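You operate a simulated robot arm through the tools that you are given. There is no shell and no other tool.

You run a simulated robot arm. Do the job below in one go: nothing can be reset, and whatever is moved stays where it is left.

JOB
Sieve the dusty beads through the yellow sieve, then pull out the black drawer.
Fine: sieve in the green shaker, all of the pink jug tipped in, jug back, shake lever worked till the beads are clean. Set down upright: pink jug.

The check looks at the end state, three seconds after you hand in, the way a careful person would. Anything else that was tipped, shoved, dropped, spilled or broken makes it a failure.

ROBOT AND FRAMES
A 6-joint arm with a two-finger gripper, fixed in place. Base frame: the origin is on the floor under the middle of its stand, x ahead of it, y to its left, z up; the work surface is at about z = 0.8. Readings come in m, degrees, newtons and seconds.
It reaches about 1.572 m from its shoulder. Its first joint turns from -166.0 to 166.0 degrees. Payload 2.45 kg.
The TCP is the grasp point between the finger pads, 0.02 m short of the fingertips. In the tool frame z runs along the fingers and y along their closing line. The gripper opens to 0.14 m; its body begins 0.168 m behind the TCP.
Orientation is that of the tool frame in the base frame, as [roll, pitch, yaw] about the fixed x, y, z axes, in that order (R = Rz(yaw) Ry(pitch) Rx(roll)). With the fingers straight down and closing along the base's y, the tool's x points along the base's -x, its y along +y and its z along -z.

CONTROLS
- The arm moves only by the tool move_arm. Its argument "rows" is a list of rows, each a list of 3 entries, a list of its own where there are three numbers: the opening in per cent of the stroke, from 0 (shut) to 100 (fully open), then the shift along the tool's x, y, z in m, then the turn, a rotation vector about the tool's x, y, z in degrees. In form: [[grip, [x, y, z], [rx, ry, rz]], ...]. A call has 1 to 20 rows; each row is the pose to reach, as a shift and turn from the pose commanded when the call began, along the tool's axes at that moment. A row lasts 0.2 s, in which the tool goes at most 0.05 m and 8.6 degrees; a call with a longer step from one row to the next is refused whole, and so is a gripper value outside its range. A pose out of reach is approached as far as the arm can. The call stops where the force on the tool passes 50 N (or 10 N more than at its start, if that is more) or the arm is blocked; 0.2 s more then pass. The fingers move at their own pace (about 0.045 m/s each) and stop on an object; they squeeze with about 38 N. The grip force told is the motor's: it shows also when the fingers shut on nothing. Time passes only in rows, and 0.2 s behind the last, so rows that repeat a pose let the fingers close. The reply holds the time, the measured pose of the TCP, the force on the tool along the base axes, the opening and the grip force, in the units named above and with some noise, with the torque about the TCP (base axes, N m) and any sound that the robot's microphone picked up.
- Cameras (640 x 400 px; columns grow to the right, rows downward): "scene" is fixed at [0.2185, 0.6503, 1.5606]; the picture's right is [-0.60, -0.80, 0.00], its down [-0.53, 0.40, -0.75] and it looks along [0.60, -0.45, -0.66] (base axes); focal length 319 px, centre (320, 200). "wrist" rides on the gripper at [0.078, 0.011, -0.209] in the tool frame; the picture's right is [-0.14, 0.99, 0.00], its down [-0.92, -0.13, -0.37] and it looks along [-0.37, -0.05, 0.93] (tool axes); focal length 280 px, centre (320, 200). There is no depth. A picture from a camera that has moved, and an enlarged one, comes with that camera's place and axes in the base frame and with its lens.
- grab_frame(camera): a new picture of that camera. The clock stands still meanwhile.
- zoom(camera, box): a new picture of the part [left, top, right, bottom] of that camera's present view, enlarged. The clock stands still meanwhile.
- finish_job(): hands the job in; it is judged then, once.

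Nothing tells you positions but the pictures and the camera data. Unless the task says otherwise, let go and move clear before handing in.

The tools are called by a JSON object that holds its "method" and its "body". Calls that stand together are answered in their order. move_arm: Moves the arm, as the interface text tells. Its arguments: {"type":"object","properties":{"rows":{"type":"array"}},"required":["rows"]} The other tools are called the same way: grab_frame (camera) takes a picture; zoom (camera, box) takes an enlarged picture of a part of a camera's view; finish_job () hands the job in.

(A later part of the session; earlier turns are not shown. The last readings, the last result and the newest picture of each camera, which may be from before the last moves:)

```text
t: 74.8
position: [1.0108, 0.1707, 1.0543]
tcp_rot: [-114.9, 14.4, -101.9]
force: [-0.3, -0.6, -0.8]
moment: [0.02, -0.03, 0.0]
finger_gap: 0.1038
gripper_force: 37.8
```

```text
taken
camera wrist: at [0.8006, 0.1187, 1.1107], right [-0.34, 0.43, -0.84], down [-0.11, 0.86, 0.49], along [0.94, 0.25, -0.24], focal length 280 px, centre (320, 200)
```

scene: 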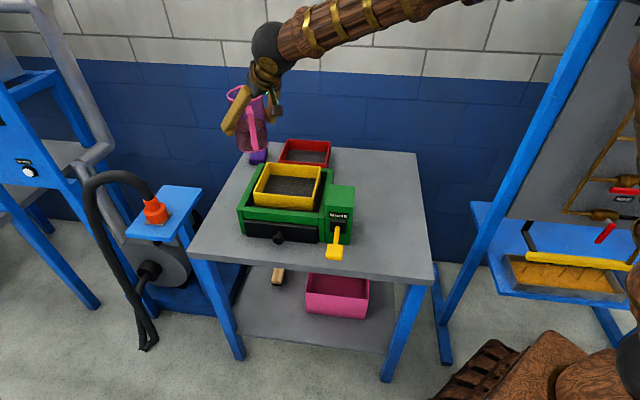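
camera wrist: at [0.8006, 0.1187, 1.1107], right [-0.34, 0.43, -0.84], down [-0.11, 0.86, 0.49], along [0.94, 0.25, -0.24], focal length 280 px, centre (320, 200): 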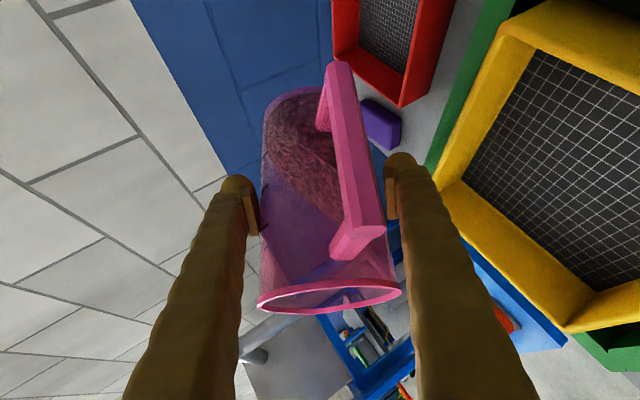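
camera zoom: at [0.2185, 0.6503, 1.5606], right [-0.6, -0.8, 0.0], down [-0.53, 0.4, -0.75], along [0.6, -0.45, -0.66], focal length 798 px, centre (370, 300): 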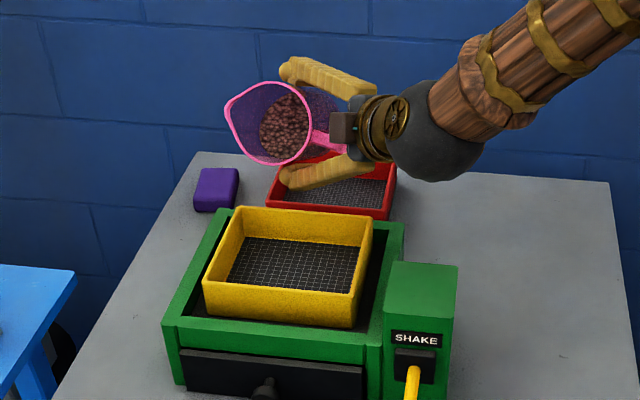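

The beads are now close to the lip, which sits right above the sieve's middle. I'll keep going with slower steps.

{"method": "move_arm", "body": {"rows": [[0, [0.0003, 0.0009, 0.0004], [0, 0, -2.5]], [0, [0.0005, 0.0018, 0.0008], [0, 0, -5]], [0, [0.0008, 0.0026, 0.0012], [0, 0, -7.5]], [0, [0.001, 0.0035, 0.0016], [0, 0, -10]], [0, [0.0013, 0.0044, 0.002], [0, 0, -12.5]], [0, [0.0015, 0.0053, 0.0025], [0, 0, -15]]]}}

{"method": "zoom", "body": {"camera": "scene", "box": [230, 80, 370, 240]}}

```text
t: 76.2
position: [1.0101, 0.1713, 1.0467]
tcp_rot: [-114.1, 0.8, -95.6]
force: [0.5, -0.8, -1.9]
moment: [0.01, 0.01, 0.01]
finger_gap: 0.104
gripper_force: 37.8
```

```text
2.50 times, centred on (300, 160) of scene
camera zoom: at [0.2185, 0.6503, 1.5606], right [-0.6, -0.8, 0.0], down [-0.53, 0.4, -0.75], along [0.6, -0.45, -0.66], focal length 798 px, centre (370, 300)
```

zoom: 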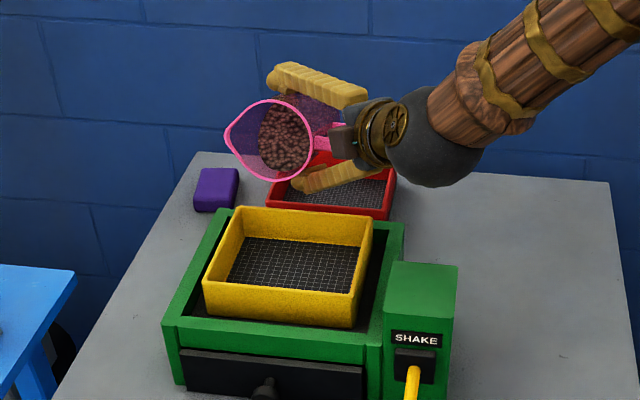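

Tilt is about 71° and the beads are at the lip. I'll continue in small steps.

{"method": "move_arm", "body": {"rows": [[0, [0, 0.0006, 0.0003], [0, 0, -2.5]], [0, [0, 0.0012, 0.0005], [0, 0, -5]], [0, [0, 0.0018, 0.0008], [0, 0, -7.5]], [0, [0, 0.0025, 0.0011], [0, 0, -10]], [0, [0, 0.0031, 0.0013], [0, 0, -12.5]], [0, [0, 0.0037, 0.0016], [0, 0, -15]]]}}

{"method": "zoom", "body": {"camera": "scene", "box": [230, 80, 370, 240]}}

```text
t: 77.6
position: [1.009, 0.1717, 1.0424]
tcp_rot: [-114.7, -12.9, -89.5]
force: [0.0, -0.5, -1.0]
moment: [0.03, 0.0, -0.02]
finger_gap: 0.1037
gripper_force: 38.1
```

```text
2.50 times, centred on (300, 160) of scene
camera zoom: at [0.2185, 0.6503, 1.5606], right [-0.6, -0.8, 0.0], down [-0.53, 0.4, -0.75], along [0.6, -0.45, -0.66], focal length 798 px, centre (370, 300)
```

zoom: 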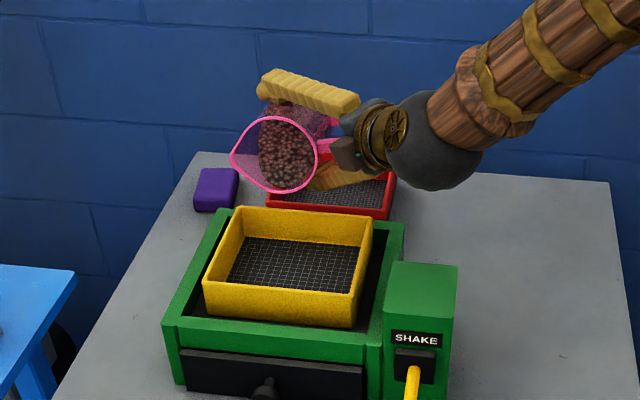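

The beads fill the mouth at about 80° tilt. Next I'll go through the pour angle slowly.

{"method": "move_arm", "body": {"rows": [[0, [0, 0, 0], [0, 0, -2]], [0, [0, 0, 0], [0, 0, -4]], [0, [0, 0, 0], [0, 0, -6]], [0, [0, 0, 0], [0, 0, -8]], [0, [0, 0, 0], [0, 0, -10]], [0, [0, 0, 0], [0, 0, -12]]]}}

{"method": "zoom", "body": {"camera": "scene", "box": [230, 80, 370, 240]}}

```text
t: 79.0
position: [1.009, 0.1716, 1.0435]
tcp_rot: [-116.5, -23.8, -84.0]
force: [0.4, 0.1, -0.9]
moment: [0.01, -0.01, -0.02]
finger_gap: 0.1036
gripper_force: 38.2
```

```text
2.50 times, centred on (300, 160) of scene
camera zoom: at [0.2185, 0.6503, 1.5606], right [-0.6, -0.8, 0.0], down [-0.53, 0.4, -0.75], along [0.6, -0.45, -0.66], focal length 798 px, centre (370, 300)
```

zoom: 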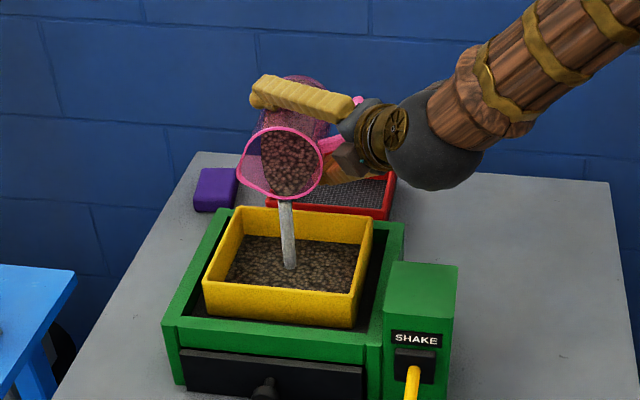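

It's pouring and the stream lands in the middle of the sieve. I'll carry on rolling while keeping the lip over the centre.

{"method": "move_arm", "body": {"rows": [[0, [0, 0, 0], [0, 0, 0]], [0, [-0.0018, -0.0012, -0.0002], [0, 0, -3]], [0, [-0.0035, -0.0025, -0.0003], [0, 0, -6]], [0, [-0.0053, -0.0037, -0.0005], [0, 0, -9]], [0, [-0.007, -0.005, -0.0006], [0, 0, -12]], [0, [-0.0088, -0.0062, -0.0008], [0, 0, -15]], [0, [-0.0105, -0.0075, -0.0009], [0, 0, -18]], [0, [-0.0122, -0.0088, -0.001], [0, 0, -21]], [0, [-0.014, -0.01, -0.0012], [0, 0, -24]]]}}

{"method": "zoom", "body": {"camera": "scene", "box": [230, 80, 370, 240]}}

{"method": "grab_frame", "body": {"camera": "wrist"}}

```text
t: 81.0
position: [1.0109, 0.1889, 1.0472]
tcp_rot: [-124.9, -44.6, -69.2]
force: [0.1, -0.3, -0.6]
moment: [-0.03, 0.05, -0.01]
finger_gap: 0.1033
gripper_force: 38.1
```

```text
2.50 times, centred on (300, 160) of scene
camera zoom: at [0.2185, 0.6503, 1.5606], right [-0.6, -0.8, 0.0], down [-0.53, 0.4, -0.75], along [0.6, -0.45, -0.66], focal length 798 px, centre (370, 300)
```

zoom: 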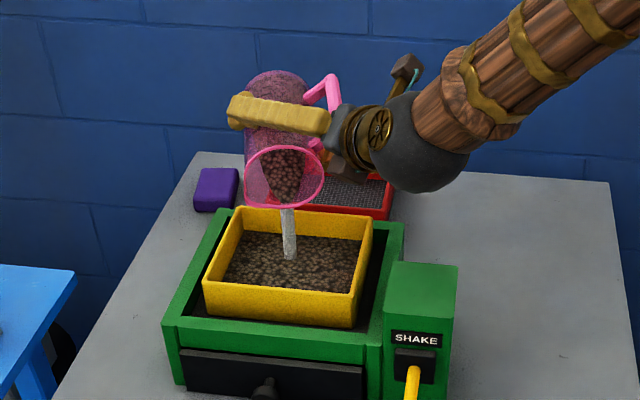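

```text
taken
camera wrist: at [0.8384, 0.1468, 1.1812], right [-0.36, -0.64, -0.67], down [-0.53, 0.74, -0.42], along [0.77, 0.2, -0.61], focal length 280 px, centre (320, 200)
```

wrist: 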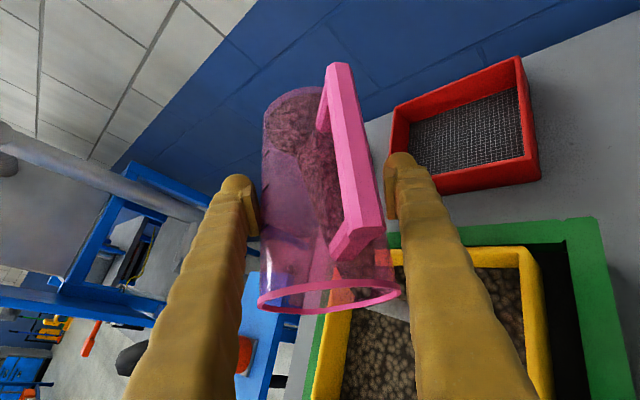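

The pour is going well and stays centred. I'll continue to nearly full roll.

{"method": "move_arm", "body": {"rows": [[0, [-0.0012, -0.0022, -0.0002], [0, 0, -3.1]], [0, [-0.0025, -0.0044, -0.0004], [0, 0, -6.2]], [0, [-0.0037, -0.0066, -0.0006], [0, 0, -9.3]], [0, [-0.005, -0.0088, -0.0008], [0, 0, -12.4]], [0, [-0.0062, -0.011, -0.001], [0, 0, -15.5]], [0, [-0.0074, -0.0132, -0.0012], [0, 0, -18.6]], [0, [-0.0087, -0.0154, -0.0014], [0, 0, -21.8]], [0, [-0.0099, -0.0176, -0.0016], [0, 0, -25]], [0, [-0.0099, -0.0176, -0.0016], [0, 0, -25]], [0, [-0.0099, -0.0176, -0.0016], [0, 0, -25]]]}}

{"method": "zoom", "body": {"camera": "scene", "box": [230, 80, 370, 240]}}

{"method": "grab_frame", "body": {"camera": "wrist"}}

```text
t: 83.2
position: [1.0138, 0.2093, 1.0499]
tcp_rot: [-150.2, -62.0, -38.1]
force: [-0.2, -0.2, -1.3]
moment: [0.0, -0.01, 0.04]
finger_gap: 0.103
gripper_force: 37.6
```

```text
2.50 times, centred on (300, 160) of scene
camera zoom: at [0.2185, 0.6503, 1.5606], right [-0.6, -0.8, 0.0], down [-0.53, 0.4, -0.75], along [0.6, -0.45, -0.66], focal length 798 px, centre (370, 300)
```

zoom: 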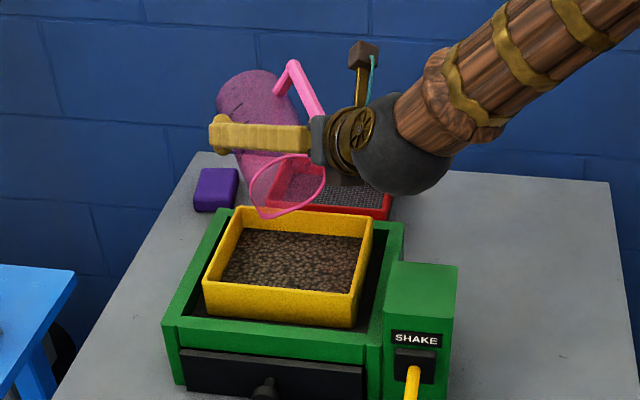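

```text
taken
camera wrist: at [0.8507, 0.1935, 1.2028], right [-0.24, -0.9, -0.35], down [-0.65, 0.42, -0.63], along [0.72, 0.08, -0.69], focal length 280 px, centre (320, 200)
```

wrist: 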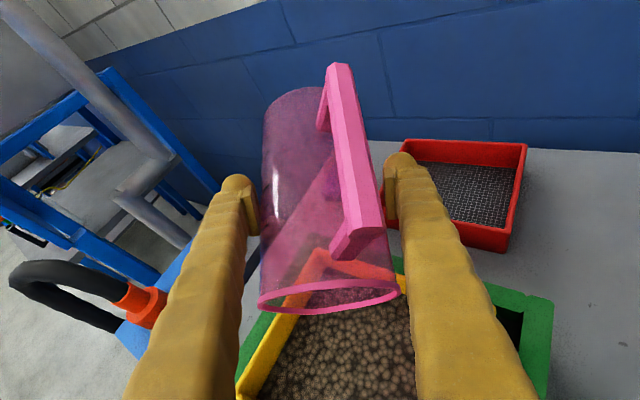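

The jug looks empty. I'll check closely for leftovers.

{"method": "zoom", "body": {"camera": "wrist", "box": [230, 60, 430, 330]}}

{"method": "zoom", "body": {"camera": "scene", "box": [260, 100, 330, 225]}}

```text
1.48 times, centred on (330, 195) of wrist
camera zoom: at [0.8507, 0.1935, 1.2028], right [-0.24, -0.9, -0.35], down [-0.65, 0.42, -0.63], along [0.72, 0.08, -0.69], focal length 415 px, centre (305, 207)
```

zoom: 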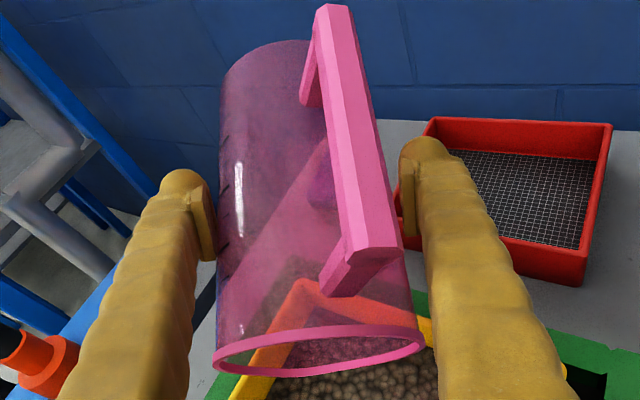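

```text
3.20 times, centred on (295, 162) of scene
camera zoom: at [0.2185, 0.6503, 1.5606], right [-0.6, -0.8, 0.0], down [-0.53, 0.4, -0.75], along [0.6, -0.45, -0.66], focal length 1021 px, centre (400, 320)
```

zoom: 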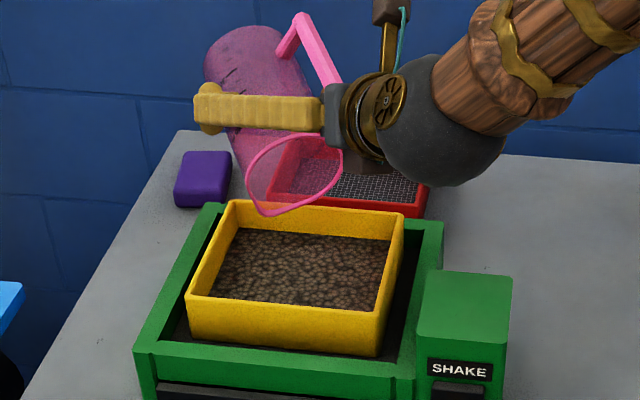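

It appears empty. I'll tip it a little further for a moment to be sure every bead is out, then come back.

{"method": "move_arm", "body": {"rows": [[0, [0.0066, -0.0017, -0.003], [2, 7.3, 0]], [0, [0.0132, -0.0035, -0.0061], [3.9, 14.5, 0]], [0, [0.0132, -0.0035, -0.0061], [3.9, 14.5, 0]], [0, [0.0132, -0.0035, -0.0061], [3.9, 14.5, 0]], [0, [0.0132, -0.0035, -0.0061], [3.9, 14.5, 0]], [0, [0.0132, -0.0035, -0.0061], [2, 7.3, 0]], [0, [0.0132, -0.0035, -0.0061], [0, 0, 0]]]}}

{"method": "zoom", "body": {"camera": "scene", "box": [230, 80, 370, 240]}}

```text
t: 84.8
position: [1.0135, 0.2083, 1.0648]
tcp_rot: [-150.5, -61.9, -38.0]
force: [0.1, 1.2, -1.1]
moment: [0.02, 0.02, 0.0]
finger_gap: 0.1028
gripper_force: 37.1
```

```text
2.50 times, centred on (300, 160) of scene
camera zoom: at [0.2185, 0.6503, 1.5606], right [-0.6, -0.8, 0.0], down [-0.53, 0.4, -0.75], along [0.6, -0.45, -0.66], focal length 798 px, centre (370, 300)
```

zoom: 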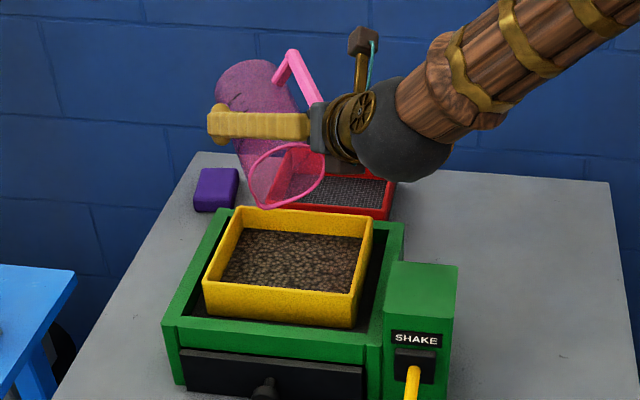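

The jug is empty. I'll roll it back upright, raising slightly for clearance.

{"method": "move_arm", "body": {"rows": [[0, [0.008, -0.0021, -0.0037], [0, 0, 8.1]], [0, [0.016, -0.0042, -0.0073], [0, 0, 16.2]], [0, [0.024, -0.0063, -0.011], [0, 0, 24.3]], [0, [0.032, -0.0084, -0.0146], [0, 0, 32.4]], [0, [0.0397, -0.0105, -0.0183], [0, 0, 40.5]], [0, [0.0397, -0.0105, -0.0183], [0, 0, 48.6]], [0, [0.0397, -0.0105, -0.0183], [0, 0, 56.7]], [0, [0.0397, -0.0105, -0.0183], [0, 0, 64.8]], [0, [0.0397, -0.0105, -0.0183], [0, 0, 72.9]], [0, [0.0397, -0.0105, -0.0183], [0, 0, 81]], [0, [0.0397, -0.0105, -0.0183], [0, 0, 89.1]], [0, [0.0397, -0.0105, -0.0183], [0, 0, 97.2]], [0, [0.0397, -0.0105, -0.0183], [0, 0, 105.3]], [0, [0.0397, -0.0105, -0.0183], [0, 0, 113.4]], [0, [0.0397, -0.0105, -0.0183], [0, 0, 121.5]], [0, [0.0397, -0.0105, -0.0183], [0, 0, 129.6]], [0, [0.0397, -0.0105, -0.0183], [0, 0, 137.7]], [0, [0.0397, -0.0105, -0.0183], [0, 0, 145.8]], [0, [0.0397, -0.0105, -0.0183], [0, 0, 153.9]], [0, [0.0397, -0.0105, -0.0183], [0, 0, 162]]]}}

{"method": "grab_frame", "body": {"camera": "scene"}}

{"method": "grab_frame", "body": {"camera": "wrist"}}

```text
t: 89.0
position: [1.0136, 0.2083, 1.11]
tcp_rot: [-172.9, 65.8, -177.7]
force: [-0.4, -0.3, -1.5]
moment: [-0.02, -0.04, -0.04]
finger_gap: 0.1024
gripper_force: 38.1
```

```text
taken
```

scene: 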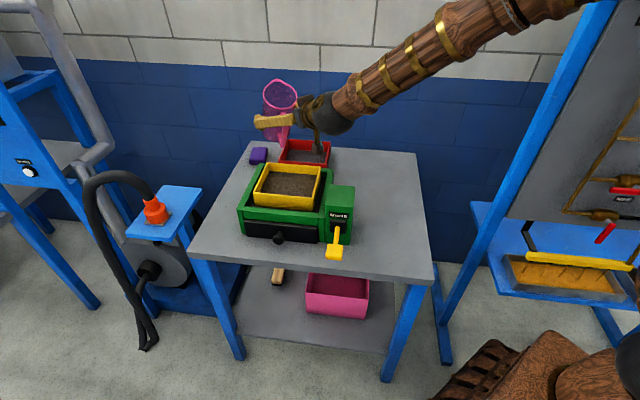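

```text
taken
camera wrist: at [0.7928, 0.2359, 1.1245], right [0.13, 0.99, 0.08], down [0.03, -0.08, 1.0], along [0.99, -0.12, -0.04], focal length 280 px, centre (320, 200)
```

wrist: 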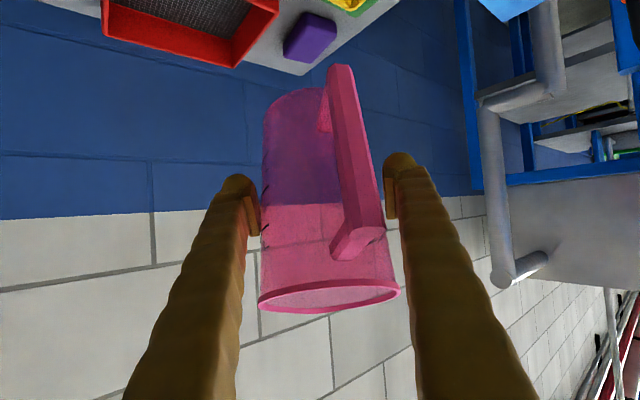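

The jug is nearly upright again. I'll turn it back to its grasp orientation while carrying it above its original spot.

{"method": "move_arm", "body": {"rows": [[0, [0.0111, -0.008, -0.0257], [-0.37, 3.28, 0.22]], [0, [0.0222, -0.0161, -0.0514], [-0.73, 6.56, 0.44]], [0, [0.0332, -0.0241, -0.0772], [-1.1, 9.84, 0.65]], [0, [0.0443, -0.0322, -0.1029], [-1.47, 13.1, 0.87]], [0, [0.0554, -0.0402, -0.1286], [-1.83, 16.4, 1.09]], [0, [0.0665, -0.0482, -0.1543], [-2.2, 19.7, 1.31]], [0, [0.0775, -0.0563, -0.1801], [-2.56, 22.95, 1.52]], [0, [0.0886, -0.0643, -0.2058], [-2.93, 26.23, 1.74]], [0, [0.0997, -0.0723, -0.2315], [-2.93, 26.23, 1.74]], [0, [0.1108, -0.0804, -0.2572], [-2.93, 26.23, 1.74]], [0, [0.1218, -0.0884, -0.283], [-2.93, 26.23, 1.74]], [0, [0.1329, -0.0965, -0.3087], [-2.93, 26.23, 1.74]], [0, [0.144, -0.1045, -0.3344], [-2.93, 26.23, 1.74]], [0, [0.144, -0.1045, -0.3344], [-2.93, 26.23, 1.74]], [0, [0.144, -0.1045, -0.3344], [-2.93, 26.23, 1.74]]]}}

{"method": "grab_frame", "body": {"camera": "scene"}}

{"method": "grab_frame", "body": {"camera": "wrist"}}

```text
t: 92.2
position: [0.6434, 0.1306, 1.1196]
tcp_rot: [179.8, 39.6, 177.3]
force: [-0.4, -0.1, -0.2]
moment: [0.01, 0.03, -0.02]
finger_gap: 0.1022
gripper_force: 37.2
```

```text
taken
```

scene: 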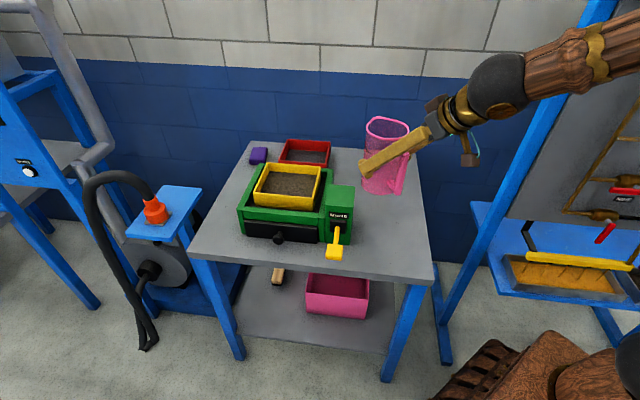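

```text
taken
camera wrist: at [0.4503, 0.1502, 1.2332], right [0.15, 0.98, 0.09], down [0.47, -0.15, 0.87], along [0.87, -0.09, -0.48], focal length 280 px, centre (320, 200)
```

wrist: 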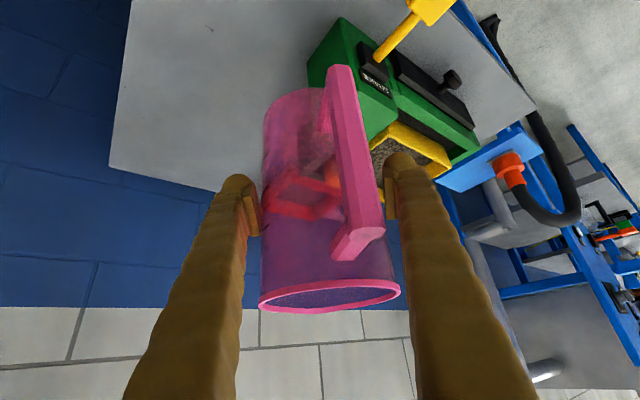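

The jug is above its original spot, upright. I'll lower to about 1.5 cm above the table.

{"method": "move_arm", "body": {"rows": [[0, [0.0175, 0, 0.0212], [0, 0, 0]], [0, [0.035, 0, 0.0423], [0, 0, 0]], [0, [0.0525, 0, 0.0635], [0, 0, 0]], [0, [0.07, 0, 0.0846], [0, 0, 0]], [0, [0.0875, 0, 0.1058], [0, 0, 0]], [0, [0.105, 0, 0.1269], [0, 0, 0]], [0, [0.1225, 0, 0.1481], [0, 0, 0]], [0, [0.14, 0, 0.1692], [0, 0, 0]], [0, [0.14, 0, 0.1692], [0, 0, 0]]]}}

{"method": "zoom", "body": {"camera": "scene", "box": [330, 160, 430, 270]}}

{"method": "grab_frame", "body": {"camera": "wrist"}}

```text
t: 94.2
position: [0.6435, 0.1309, 0.9007]
tcp_rot: [179.7, 39.6, 177.2]
force: [-0.2, -0.3, -2.0]
moment: [-0.02, -0.03, -0.02]
finger_gap: 0.1019
gripper_force: 38.1
```

```text
3.64 times, centred on (380, 215) of scene
camera zoom: at [0.2185, 0.6503, 1.5606], right [-0.6, -0.8, 0.0], down [-0.53, 0.4, -0.75], along [0.6, -0.45, -0.66], focal length 1161 px, centre (102, 146)
```

zoom: 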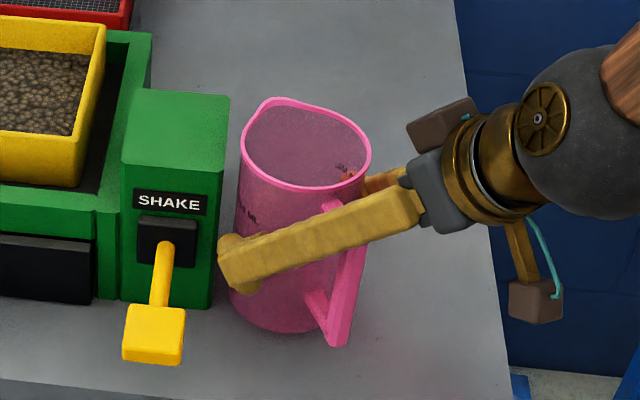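

```text
taken
camera wrist: at [0.4507, 0.151, 1.0129], right [0.15, 0.98, 0.09], down [0.47, -0.15, 0.87], along [0.87, -0.09, -0.48], focal length 280 px, centre (320, 200)
```

wrist: 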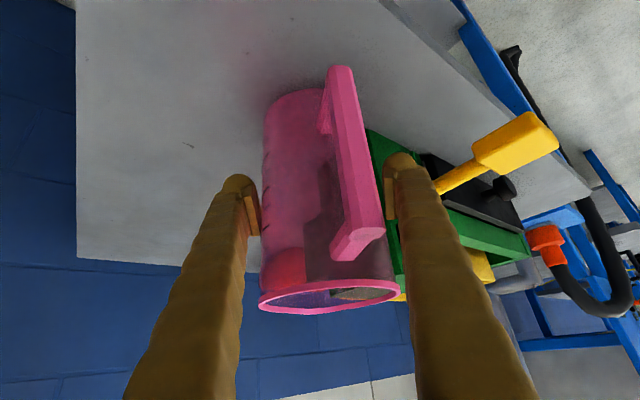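

About 1.5 cm left. I'll lower gently until I feel the table.

{"method": "move_arm", "body": {"rows": [[0, [0.0019, 0, 0.0023], [0, 0, 0]], [0, [0.0038, 0, 0.0046], [0, 0, 0]], [0, [0.0057, 0, 0.0069], [0, 0, 0]], [0, [0.0073, 0, 0.0089], [0, 0, 0]], [0, [0.0083, 0, 0.01], [0, 0, 0]], [0, [0.0083, 0, 0.01], [0, 0, 0]]]}}

```text
t: 95.6
position: [0.6437, 0.1304, 0.8878]
tcp_rot: [179.9, 39.5, 177.2]
force: [-0.1, 0.0, -1.1]
moment: [-0.04, 0.03, -0.02]
finger_gap: 0.102
gripper_force: 38.0
```

{"method": "move_arm", "body": {"rows": [[0, [0.0006, 0, 0.0008], [0, 0, 0]], [0, [0.0013, 0, 0.0015], [0, 0, 0]], [0, [0.0019, 0, 0.0023], [0, 0, 0]], [0, [0.0019, 0, 0.0023], [0, 0, 0]]]}}

{"method": "zoom", "body": {"camera": "scene", "box": [340, 180, 420, 265]}}

```text
t: 96.6
position: [0.6437, 0.1309, 0.8855]
tcp_rot: [179.7, 39.7, 177.1]
force: [-5.5, 3.8, 24.9]
moment: [-0.23, -0.49, 0.01]
finger_gap: 0.1017
gripper_force: 38.3
```

```text
4.71 times, centred on (380, 222) of scene
camera zoom: at [0.2185, 0.6503, 1.5606], right [-0.6, -0.8, 0.0], down [-0.53, 0.4, -0.75], along [0.6, -0.45, -0.66], focal length 1502 px, centre (38, 94)
```

zoom: 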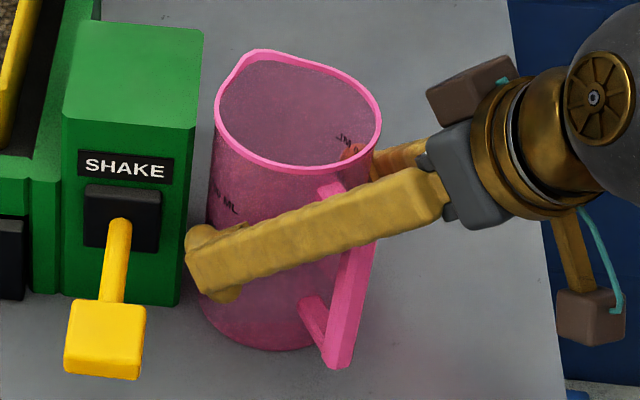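

It's on the table and pressed slightly too hard at 25 N. I'll relieve 1 mm and then open the fingers slowly.

{"method": "move_arm", "body": {"rows": [[0, [-0.0006, 0, -0.0008], [0, 0, 0]], [0, [-0.0008, 0, -0.001], [0, 0, 0]], [0, [-0.0008, 0, -0.001], [0, 0, 0]]]}}

{"method": "move_arm", "body": {"rows": [[74, [0, 0, 0], [0, 0, 0]], [78, [0, 0, 0], [0, 0, 0]], [84, [0, 0, 0], [0, 0, 0]], [90, [0, 0, 0], [0, 0, 0]], [97, [0, 0, 0], [0, 0, 0]], [97, [0, 0, 0], [0, 0, 0]], [97, [0, 0, 0], [0, 0, 0]]]}}

{"method": "zoom", "body": {"camera": "scene", "box": [340, 180, 420, 265]}}

{"method": "grab_frame", "body": {"camera": "wrist"}}

```text
t: 97.4
position: [0.6431, 0.1302, 0.8855]
tcp_rot: [179.8, 39.5, 177.1]
force: [-0.3, 0.0, -1.5]
moment: [0.0, -0.02, -0.01]
finger_gap: 0.1012
gripper_force: 38.0
```

```text
t: 99.0
position: [0.6429, 0.131, 0.8858]
tcp_rot: [179.8, 39.6, 177.3]
force: [0.8, 0.6, -0.5]
moment: [0.0, -0.02, 0.01]
finger_gap: 0.1359
gripper_force: 0.0
```

```text
4.71 times, centred on (380, 222) of scene
camera zoom: at [0.2185, 0.6503, 1.5606], right [-0.6, -0.8, 0.0], down [-0.53, 0.4, -0.75], along [0.6, -0.45, -0.66], focal length 1502 px, centre (38, 94)
```

zoom: 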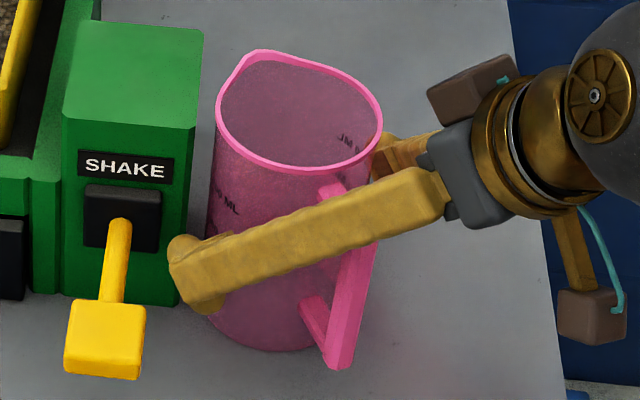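

```text
taken
camera wrist: at [0.4507, 0.1507, 0.9982], right [0.15, 0.98, 0.09], down [0.47, -0.15, 0.87], along [0.87, -0.09, -0.48], focal length 280 px, centre (320, 200)
```

wrist: 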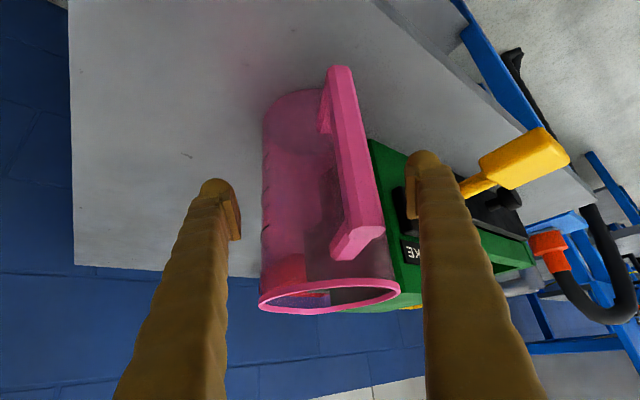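

The jug stands free and upright. I'll withdraw straight up.

{"method": "move_arm", "body": {"rows": [[97, [-0.0127, 0, -0.0154], [0, 0, 0]], [97, [-0.0255, 0, -0.0308], [0, 0, 0]], [97, [-0.0446, 0, -0.0539], [0, 0, 0]], [97, [-0.0637, 0, -0.077], [0, 0, 0]], [97, [-0.0828, 0, -0.1], [0, 0, 0]], [97, [-0.1083, 0, -0.131], [0, 0, 0]], [97, [-0.1338, 0, -0.1618], [0, 0, 0]], [97, [-0.1625, 0, -0.1965], [0, 0, 0]], [97, [-0.1625, 0, -0.1965], [0, 0, 0]]]}}

{"method": "zoom", "body": {"camera": "scene", "box": [230, 130, 430, 270]}}

```text
t: 101.0
position: [0.6437, 0.13, 1.1413]
tcp_rot: [179.7, 39.6, 177.2]
force: [-0.5, 0.0, 0.1]
moment: [-0.03, -0.04, 0.01]
finger_gap: 0.1358
gripper_force: 0.1
```

```text
2.86 times, centred on (330, 200) of scene
camera zoom: at [0.2185, 0.6503, 1.5606], right [-0.6, -0.8, 0.0], down [-0.53, 0.4, -0.75], along [0.6, -0.45, -0.66], focal length 912 px, centre (291, 200)
```

zoom: 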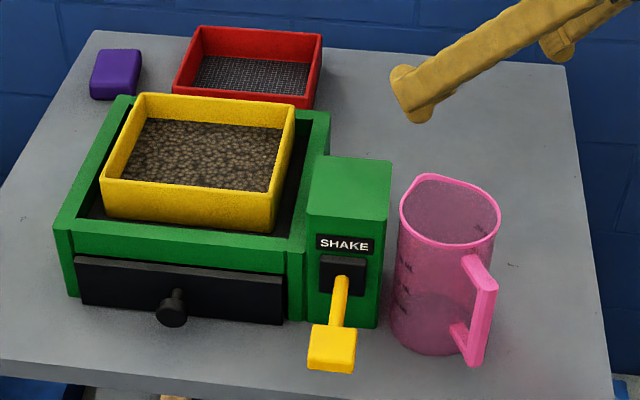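

The jug is back in place, upright and undisturbed. Next is the shake lever, so I'll take a close look.

{"method": "zoom", "body": {"camera": "scene", "box": [315, 195, 365, 265]}}

{"method": "zoom", "body": {"camera": "scene", "box": [235, 200, 365, 265]}}

{"method": "grab_frame", "body": {"camera": "wrist"}}

```text
5.71 times, centred on (340, 230) of scene
camera zoom: at [0.2185, 0.6503, 1.5606], right [-0.6, -0.8, 0.0], down [-0.53, 0.4, -0.75], along [0.6, -0.45, -0.66], focal length 1824 px, centre (206, 29)
```

zoom: 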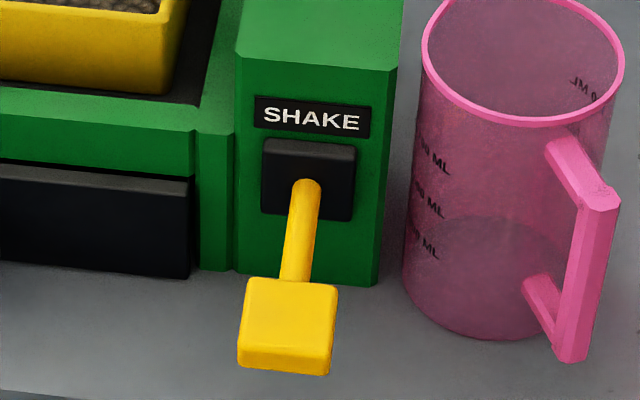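

```text
4.92 times, centred on (300, 232) of scene
camera zoom: at [0.2185, 0.6503, 1.5606], right [-0.6, -0.8, 0.0], down [-0.53, 0.4, -0.75], along [0.6, -0.45, -0.66], focal length 1571 px, centre (418, 40)
```

zoom: 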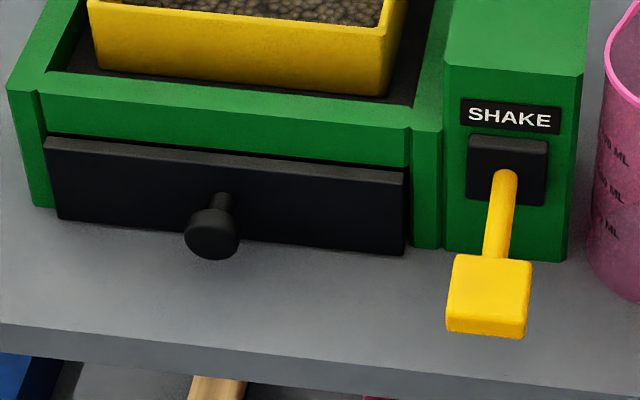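

```text
taken
camera wrist: at [0.4505, 0.149, 1.2535], right [0.15, 0.98, 0.09], down [0.47, -0.15, 0.87], along [0.87, -0.09, -0.48], focal length 280 px, centre (320, 200)
```

wrist: 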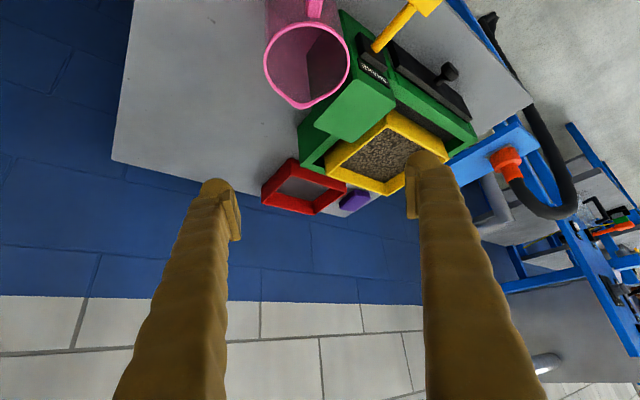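

The lever ends in a flat square paddle near (0.644, 0.281, 0.888), which suggests an up-and-down action. I'll go above it with the tool pointing down, then line up the fingers across its width.

{"method": "move_arm", "body": {"rows": [[90, [0.0008, 0.0214, -0.0007], [0, 7.2, 0]], [80, [0.0016, 0.0429, -0.0013], [0, 14.4, 0]], [70, [0.0024, 0.0643, -0.002], [0, 21.6, 0]], [60, [0.0032, 0.0857, -0.0027], [0, 28.8, 0]], [60, [0.004, 0.1071, -0.0034], [0, 36, 0]], [60, [0.0048, 0.1286, -0.004], [0, 43.2, 0]], [60, [0.0056, 0.15, -0.0047], [0, 50.4, 0]], [60, [0.0056, 0.15, -0.0047], [0, 50.4, 0]]]}}

{"method": "move_arm", "body": {"rows": [[60, [0, 0, 0], [0, 0, 7.2]], [60, [0, 0, 0], [0, 0, 14.4]], [60, [0, 0, 0], [0, 0, 21.6]], [60, [0, 0, 0], [0, 0, 28.8]], [60, [0, 0, 0], [0, 0, 36]], [60, [0, 0, 0], [0, 0, 43]], [60, [0, 0, 0], [0, 0, 43]]]}}

{"method": "grab_frame", "body": {"camera": "wrist"}}

{"method": "grab_frame", "body": {"camera": "scene"}}

```text
t: 102.8
position: [0.6432, 0.2805, 1.1415]
tcp_rot: [179.7, -10.8, 177.4]
force: [0.1, 0.3, 0.6]
moment: [0.0, 0.01, 0.0]
finger_gap: 0.0842
gripper_force: 0.0
```

```text
t: 104.4
position: [0.6423, 0.2797, 1.1426]
tcp_rot: [-172.7, -8.1, 133.6]
force: [-0.4, 0.4, 0.0]
moment: [-0.04, -0.01, 0.02]
finger_gap: 0.0839
gripper_force: 0.1
```

```text
taken
camera wrist: at [0.6362, 0.3413, 1.3577], right [0.79, 0.59, -0.14], down [0.61, -0.75, 0.25], along [0.04, -0.29, -0.96], focal length 280 px, centre (320, 200)
```

wrist: 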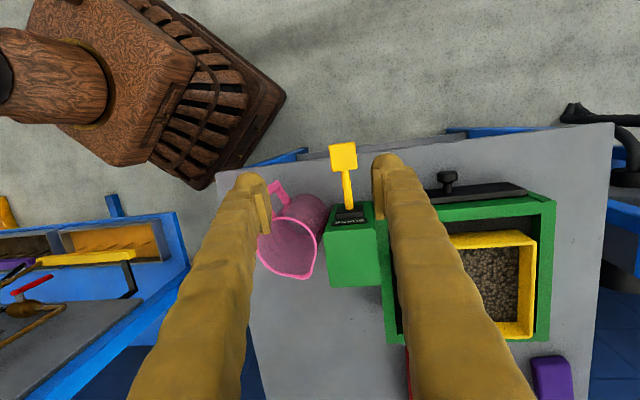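

```text
taken
```

scene: 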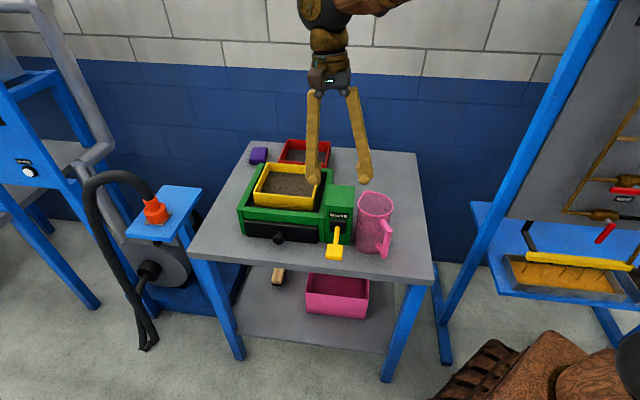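

I overshot vertical by about 11°. I'll correct that and come down to 10 cm above the paddle.

{"method": "move_arm", "body": {"rows": [[60, [-0.0048, 0.005, 0.035], [-1.81, -2.03, 0]], [60, [-0.0095, 0.01, 0.07], [-3.63, -4.06, 0]], [60, [-0.0143, 0.015, 0.105], [-5.44, -6.09, 0]], [60, [-0.019, 0.02, 0.14], [-7.25, -8.12, 0]], [60, [-0.019, 0.02, 0.14], [-7.25, -8.12, 0]]]}}

{"method": "grab_frame", "body": {"camera": "wrist"}}

{"method": "zoom", "body": {"camera": "scene", "box": [290, 150, 410, 270]}}

```text
t: 105.6
position: [0.6437, 0.2818, 0.9975]
tcp_rot: [179.9, 0.2, 134.2]
force: [0.5, 0.4, 0.4]
moment: [0.02, -0.03, -0.01]
finger_gap: 0.0841
gripper_force: 0.0
```

```text
taken
camera wrist: at [0.597, 0.3464, 1.2083], right [0.8, 0.59, 0.0], down [0.55, -0.75, 0.37], along [0.22, -0.3, -0.93], focal length 280 px, centre (320, 200)
```

wrist: 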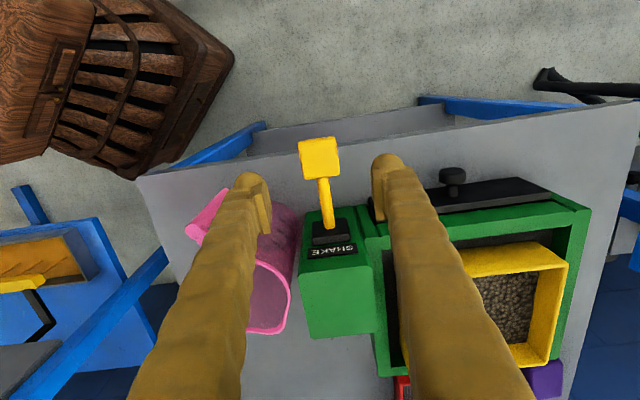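

```text
3.33 times, centred on (350, 210) of scene
camera zoom: at [0.2185, 0.6503, 1.5606], right [-0.6, -0.8, 0.0], down [-0.53, 0.4, -0.75], along [0.6, -0.45, -0.66], focal length 1064 px, centre (220, 167)
```

zoom: 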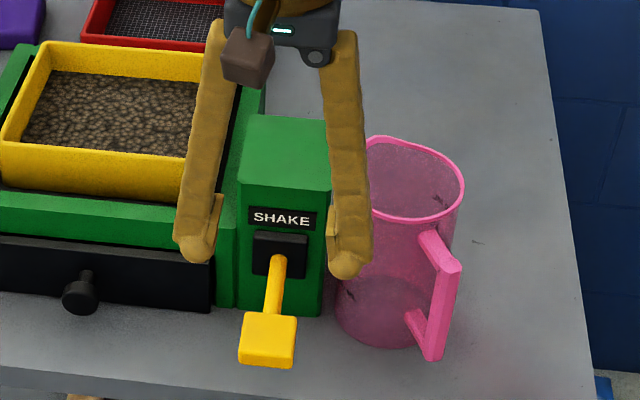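

The paddle is centred between the fingers. I'll descend so the pads straddle it, then close.

{"method": "move_arm", "body": {"rows": [[60, [0, 0, 0.03], [0, 0, 0]], [55, [0, 0, 0.06], [0, 0, 0]], [55, [0, 0, 0.085], [0, 0, 0]], [55, [0, 0, 0.1], [0, 0, 0]], [55, [0, 0, 0.108], [0, 0, 0]], [55, [0, 0, 0.108], [0, 0, 0]]]}}

{"method": "grab_frame", "body": {"camera": "wrist"}}

{"method": "zoom", "body": {"camera": "scene", "box": [300, 180, 390, 270]}}

```text
t: 107.0
position: [0.643, 0.2822, 0.8906]
tcp_rot: [-180.0, 0.1, 134.3]
force: [0.7, 1.1, 0.3]
moment: [-0.03, -0.04, 0.01]
finger_gap: 0.077
gripper_force: 0.0
```

```text
taken
camera wrist: at [0.5971, 0.3458, 1.1003], right [0.8, 0.59, 0.0], down [0.55, -0.75, 0.37], along [0.22, -0.3, -0.93], focal length 280 px, centre (320, 200)
```

wrist: 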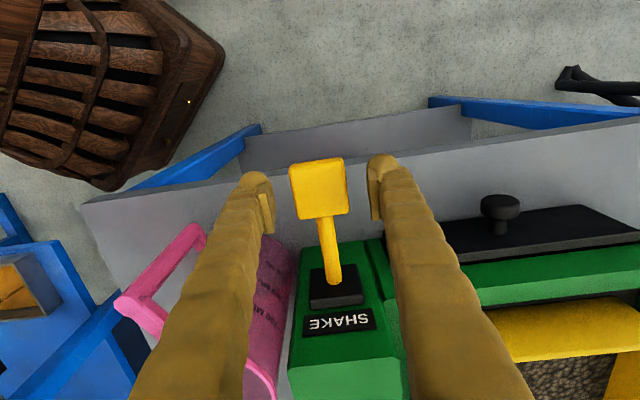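

```text
4.44 times, centred on (345, 225) of scene
camera zoom: at [0.2185, 0.6503, 1.5606], right [-0.6, -0.8, 0.0], down [-0.53, 0.4, -0.75], along [0.6, -0.45, -0.66], focal length 1419 px, centre (209, 89)
```

zoom: 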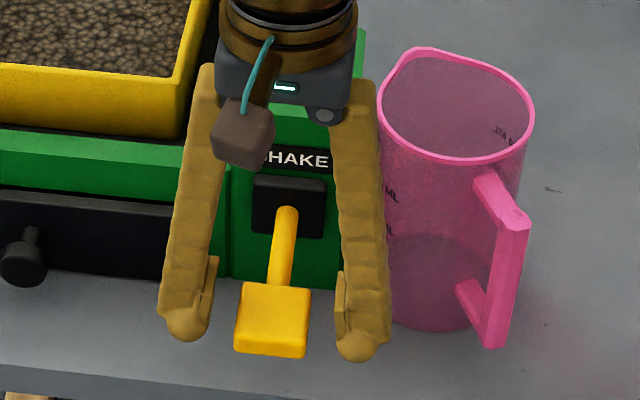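

The paddle sits right between the pads. Closing on it.

{"method": "move_arm", "body": {"rows": [[45, [0, 0, 0], [0, 0, 0]], [35, [0, 0, 0], [0, 0, 0]], [25, [0, 0, 0], [0, 0, 0]], [10, [0, 0, 0], [0, 0, 0]], [0, [0, 0, 0], [0, 0, 0]], [0, [0, 0, 0], [0, 0, 0]], [0, [0, 0, 0], [0, 0, 0]]]}}

{"method": "zoom", "body": {"camera": "scene", "box": [300, 180, 390, 270]}}

{"method": "zoom", "body": {"camera": "wrist", "box": [240, 130, 400, 330]}}

```text
t: 108.6
position: [0.6434, 0.2832, 0.8912]
tcp_rot: [179.8, 0.0, 134.3]
force: [6.4, 6.3, -2.6]
moment: [0.07, -0.1, 0.57]
finger_gap: 0.0431
gripper_force: 44.8
```

```text
4.44 times, centred on (345, 225) of scene
camera zoom: at [0.2185, 0.6503, 1.5606], right [-0.6, -0.8, 0.0], down [-0.53, 0.4, -0.75], along [0.6, -0.45, -0.66], focal length 1419 px, centre (209, 89)
```

zoom: 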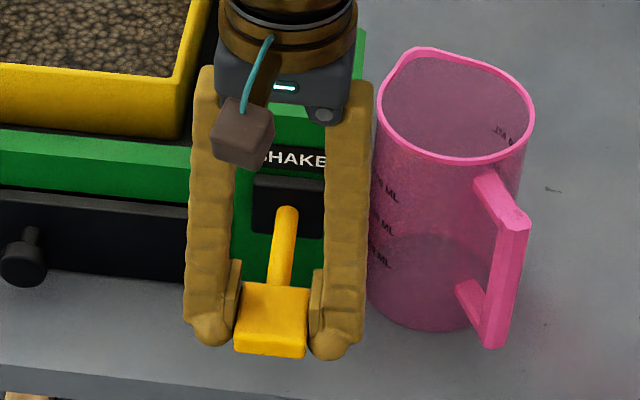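

```text
2.00 times, centred on (320, 230) of wrist
camera zoom: at [0.5972, 0.346, 1.1005], right [0.8, 0.59, 0.0], down [0.55, -0.75, 0.37], along [0.22, -0.3, -0.93], focal length 561 px, centre (320, 140)
```

zoom: 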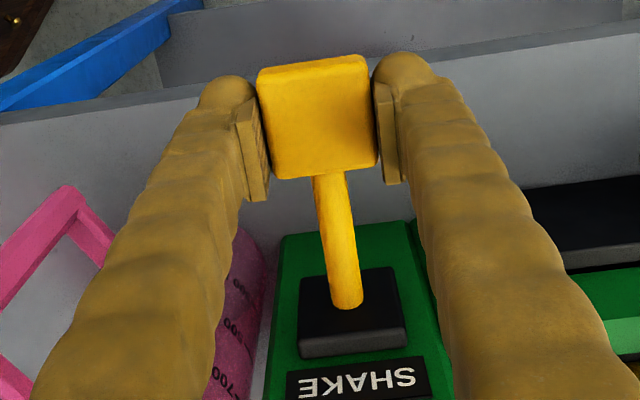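

I have hold of the paddle, and sideways it feels rigid. I'll test a gentle downward stroke along the lever's arc.

{"method": "move_arm", "body": {"rows": [[0, [0.0003, 0, 0.0035], [0, -2, 0]], [0, [0.0007, 0, 0.007], [0, -4, 0]], [0, [0.001, 0, 0.0105], [0, -6, 0]], [0, [0.001, 0, 0.0105], [0, -6, 0]]]}}

{"method": "zoom", "body": {"camera": "scene", "box": [300, 180, 390, 270]}}

```text
t: 109.6
position: [0.6433, 0.2821, 0.8809]
tcp_rot: [179.9, 6.2, 134.4]
force: [27.7, -14.5, 2.4]
moment: [0.18, 0.18, 0.52]
finger_gap: 0.0429
gripper_force: 45.2
```

```text
4.44 times, centred on (345, 225) of scene
camera zoom: at [0.2185, 0.6503, 1.5606], right [-0.6, -0.8, 0.0], down [-0.53, 0.4, -0.75], along [0.6, -0.45, -0.66], focal length 1419 px, centre (209, 89)
```

zoom: 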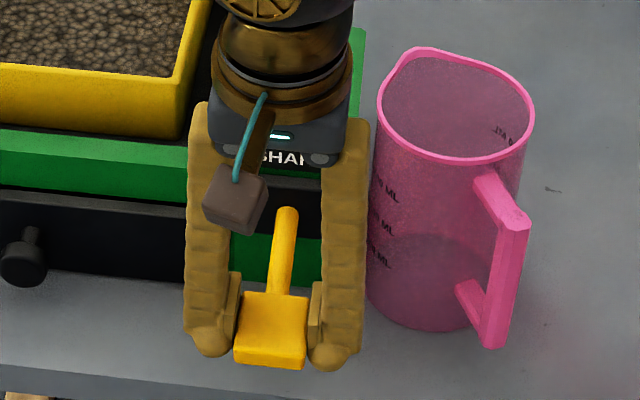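

The lever moves freely downward. I was pulling outward a bit on the arc, which gave 30 N along the lever, so the lever starts about horizontal. I'll continue down with a corrected arc.

{"method": "move_arm", "body": {"rows": [[0, [-0.0015, 0.0005, 0.0], [0, 0, 0]], [0, [-0.0017, 0.0005, 0.0053], [0, -3, 0]], [0, [-0.0021, 0.0005, 0.0106], [0, -6, 0]], [0, [-0.0021, 0.0005, 0.0106], [0, -6, 0]]]}}

{"method": "zoom", "body": {"camera": "scene", "box": [300, 180, 390, 270]}}

```text
t: 110.6
position: [0.6453, 0.2821, 0.8708]
tcp_rot: [-180.0, 12.1, 134.3]
force: [-13.5, 17.1, 9.5]
moment: [-0.46, -0.51, 0.62]
finger_gap: 0.0429
gripper_force: 44.9
heard: click
```

```text
4.44 times, centred on (345, 225) of scene
camera zoom: at [0.2185, 0.6503, 1.5606], right [-0.6, -0.8, 0.0], down [-0.53, 0.4, -0.75], along [0.6, -0.45, -0.66], focal length 1419 px, centre (209, 89)
```

zoom: 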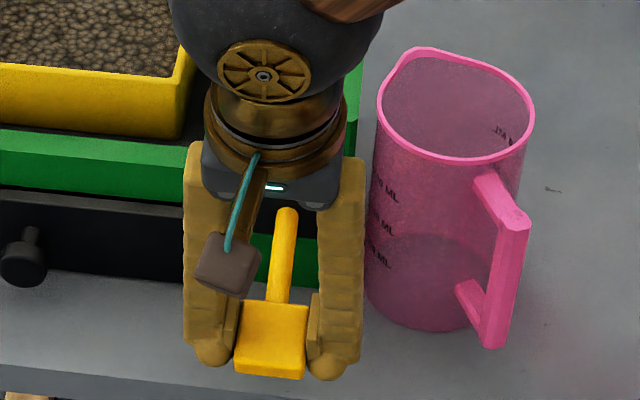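

I heard a click at 2 cm down. The arc fits a pivot about 18 cm back, so the lever turns less than I rotated the tool. I'll return toward the middle along the refined arc and check forces.

{"method": "move_arm", "body": {"rows": [[0, [0.001, 0, -0.0002], [0, 5.4, 0]], [0, [0.0004, 0, -0.0055], [0, 7.1, 0]], [0, [-0.0003, 0, -0.0106], [0, 8.7, 0]], [0, [-0.0012, 0, -0.0157], [0, 10.3, 0]], [0, [-0.0022, 0, -0.0208], [0, 12, 0]], [0, [-0.0022, 0, -0.0208], [0, 12, 0]]]}}

{"method": "zoom", "body": {"camera": "scene", "box": [230, 150, 390, 270]}}

```text
t: 112.0
position: [0.6437, 0.2824, 0.8907]
tcp_rot: [-179.9, 0.1, 134.3]
force: [3.0, 0.4, -31.3]
moment: [-0.12, -0.25, 0.73]
finger_gap: 0.0432
gripper_force: 44.8
```

```text
3.33 times, centred on (310, 210) of scene
camera zoom: at [0.2185, 0.6503, 1.5606], right [-0.6, -0.8, 0.0], down [-0.53, 0.4, -0.75], along [0.6, -0.45, -0.66], focal length 1064 px, centre (353, 167)
```

zoom: 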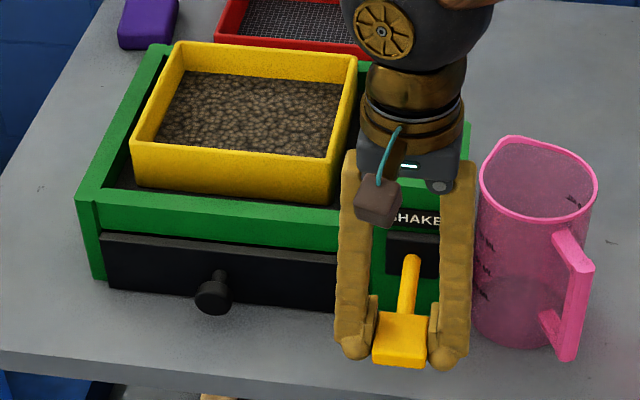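

The starting position turns out to be the lever's upper stop, with the click near the lower end about 2 cm down. I'll work full strokes and listen for clicks.

{"method": "move_arm", "body": {"rows": [[0, [0, 0, 0.002], [0, -0.5, 0]], [0, [-0.0001, 0, 0.0055], [0, -1.75, 0]], [0, [-0.0003, 0, 0.0105], [0, -3.3, 0]], [0, [-0.0007, 0, 0.0155], [0, -4.9, 0]], [0, [-0.0012, 0, 0.0208], [0, -6.6, 0]], [0, [-0.0012, 0, 0.0213], [0, -6.8, 0]]]}}

{"method": "move_arm", "body": {"rows": [[0, [0.0005, 0, -0.0055], [0, 1.7, 0]], [0, [0.0009, 0, -0.0108], [0, 3.5, 0]], [0, [0.0011, 0, -0.0158], [0, 5, 0]], [0, [0.0012, 0, -0.0193], [0, 6.2, 0]], [0, [0.0012, 0, -0.0193], [0, 6.2, 0]]]}}

{"method": "zoom", "body": {"camera": "scene", "box": [230, 150, 390, 270]}}

```text
t: 113.4
position: [0.6444, 0.2816, 0.869]
tcp_rot: [-180.0, 7.0, 134.3]
force: [-1.6, -24.9, 20.3]
moment: [-0.96, -0.65, 0.58]
finger_gap: 0.0429
gripper_force: 44.3
heard: click
```

```text
t: 114.6
position: [0.6426, 0.2833, 0.8877]
tcp_rot: [-180.0, 0.6, 134.3]
force: [2.4, -25.1, -6.7]
moment: [0.43, 0.72, 0.54]
finger_gap: 0.0429
gripper_force: 44.6
```

```text
3.33 times, centred on (310, 210) of scene
camera zoom: at [0.2185, 0.6503, 1.5606], right [-0.6, -0.8, 0.0], down [-0.53, 0.4, -0.75], along [0.6, -0.45, -0.66], focal length 1064 px, centre (353, 167)
```

zoom: 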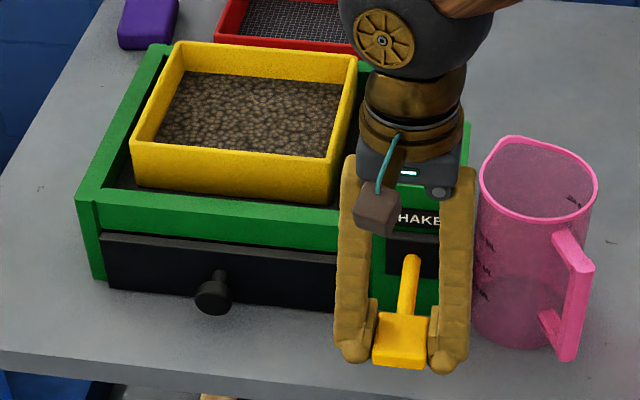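

Each downstroke gives a click. I'll compare the beads' look, then keep stroking with slightly corrected offsets.

{"method": "zoom", "body": {"camera": "scene", "box": [255, 160, 325, 205]}}

{"method": "move_arm", "body": {"rows": [[0, [-0.0008, -0.0006, 0.002], [0, -0.5, 0]], [0, [-0.0009, -0.0006, 0.006], [0, -1.8, 0]], [0, [-0.0011, -0.0006, 0.011], [0, -3.4, 0]], [0, [-0.0015, -0.0006, 0.016], [0, -5, 0]], [0, [-0.0018, -0.0006, 0.0193], [0, -6.2, 0]], [0, [-0.0018, -0.0006, 0.0193], [0, -6.2, 0]], [0, [-0.0015, -0.0006, 0.016], [0, -5, 0]], [0, [-0.0011, -0.0006, 0.011], [0, -3.4, 0]], [0, [-0.0009, -0.0006, 0.006], [0, -1.8, 0]], [0, [-0.0008, -0.0006, 0.0005], [0, 0, 0]], [0, [-0.0008, -0.0006, 0.0], [0, 0, 0]]]}}

```text
8.89 times, centred on (290, 182) of scene
camera zoom: at [0.2185, 0.6503, 1.5606], right [-0.6, -0.8, 0.0], down [-0.53, 0.4, -0.75], along [0.6, -0.45, -0.66], focal length 2837 px, centre (587, 356)
```

zoom: 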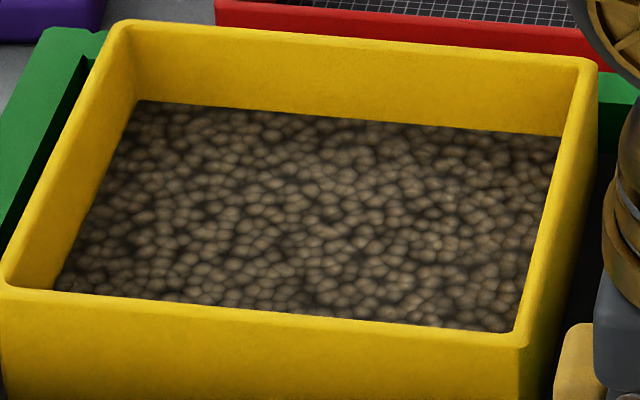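

```text
t: 117.0
position: [0.6424, 0.2839, 0.8892]
tcp_rot: [-179.9, 0.7, 134.2]
force: [3.1, 19.0, -11.4]
moment: [1.02, 0.9, 0.54]
finger_gap: 0.0427
gripper_force: 44.9
heard: click
```

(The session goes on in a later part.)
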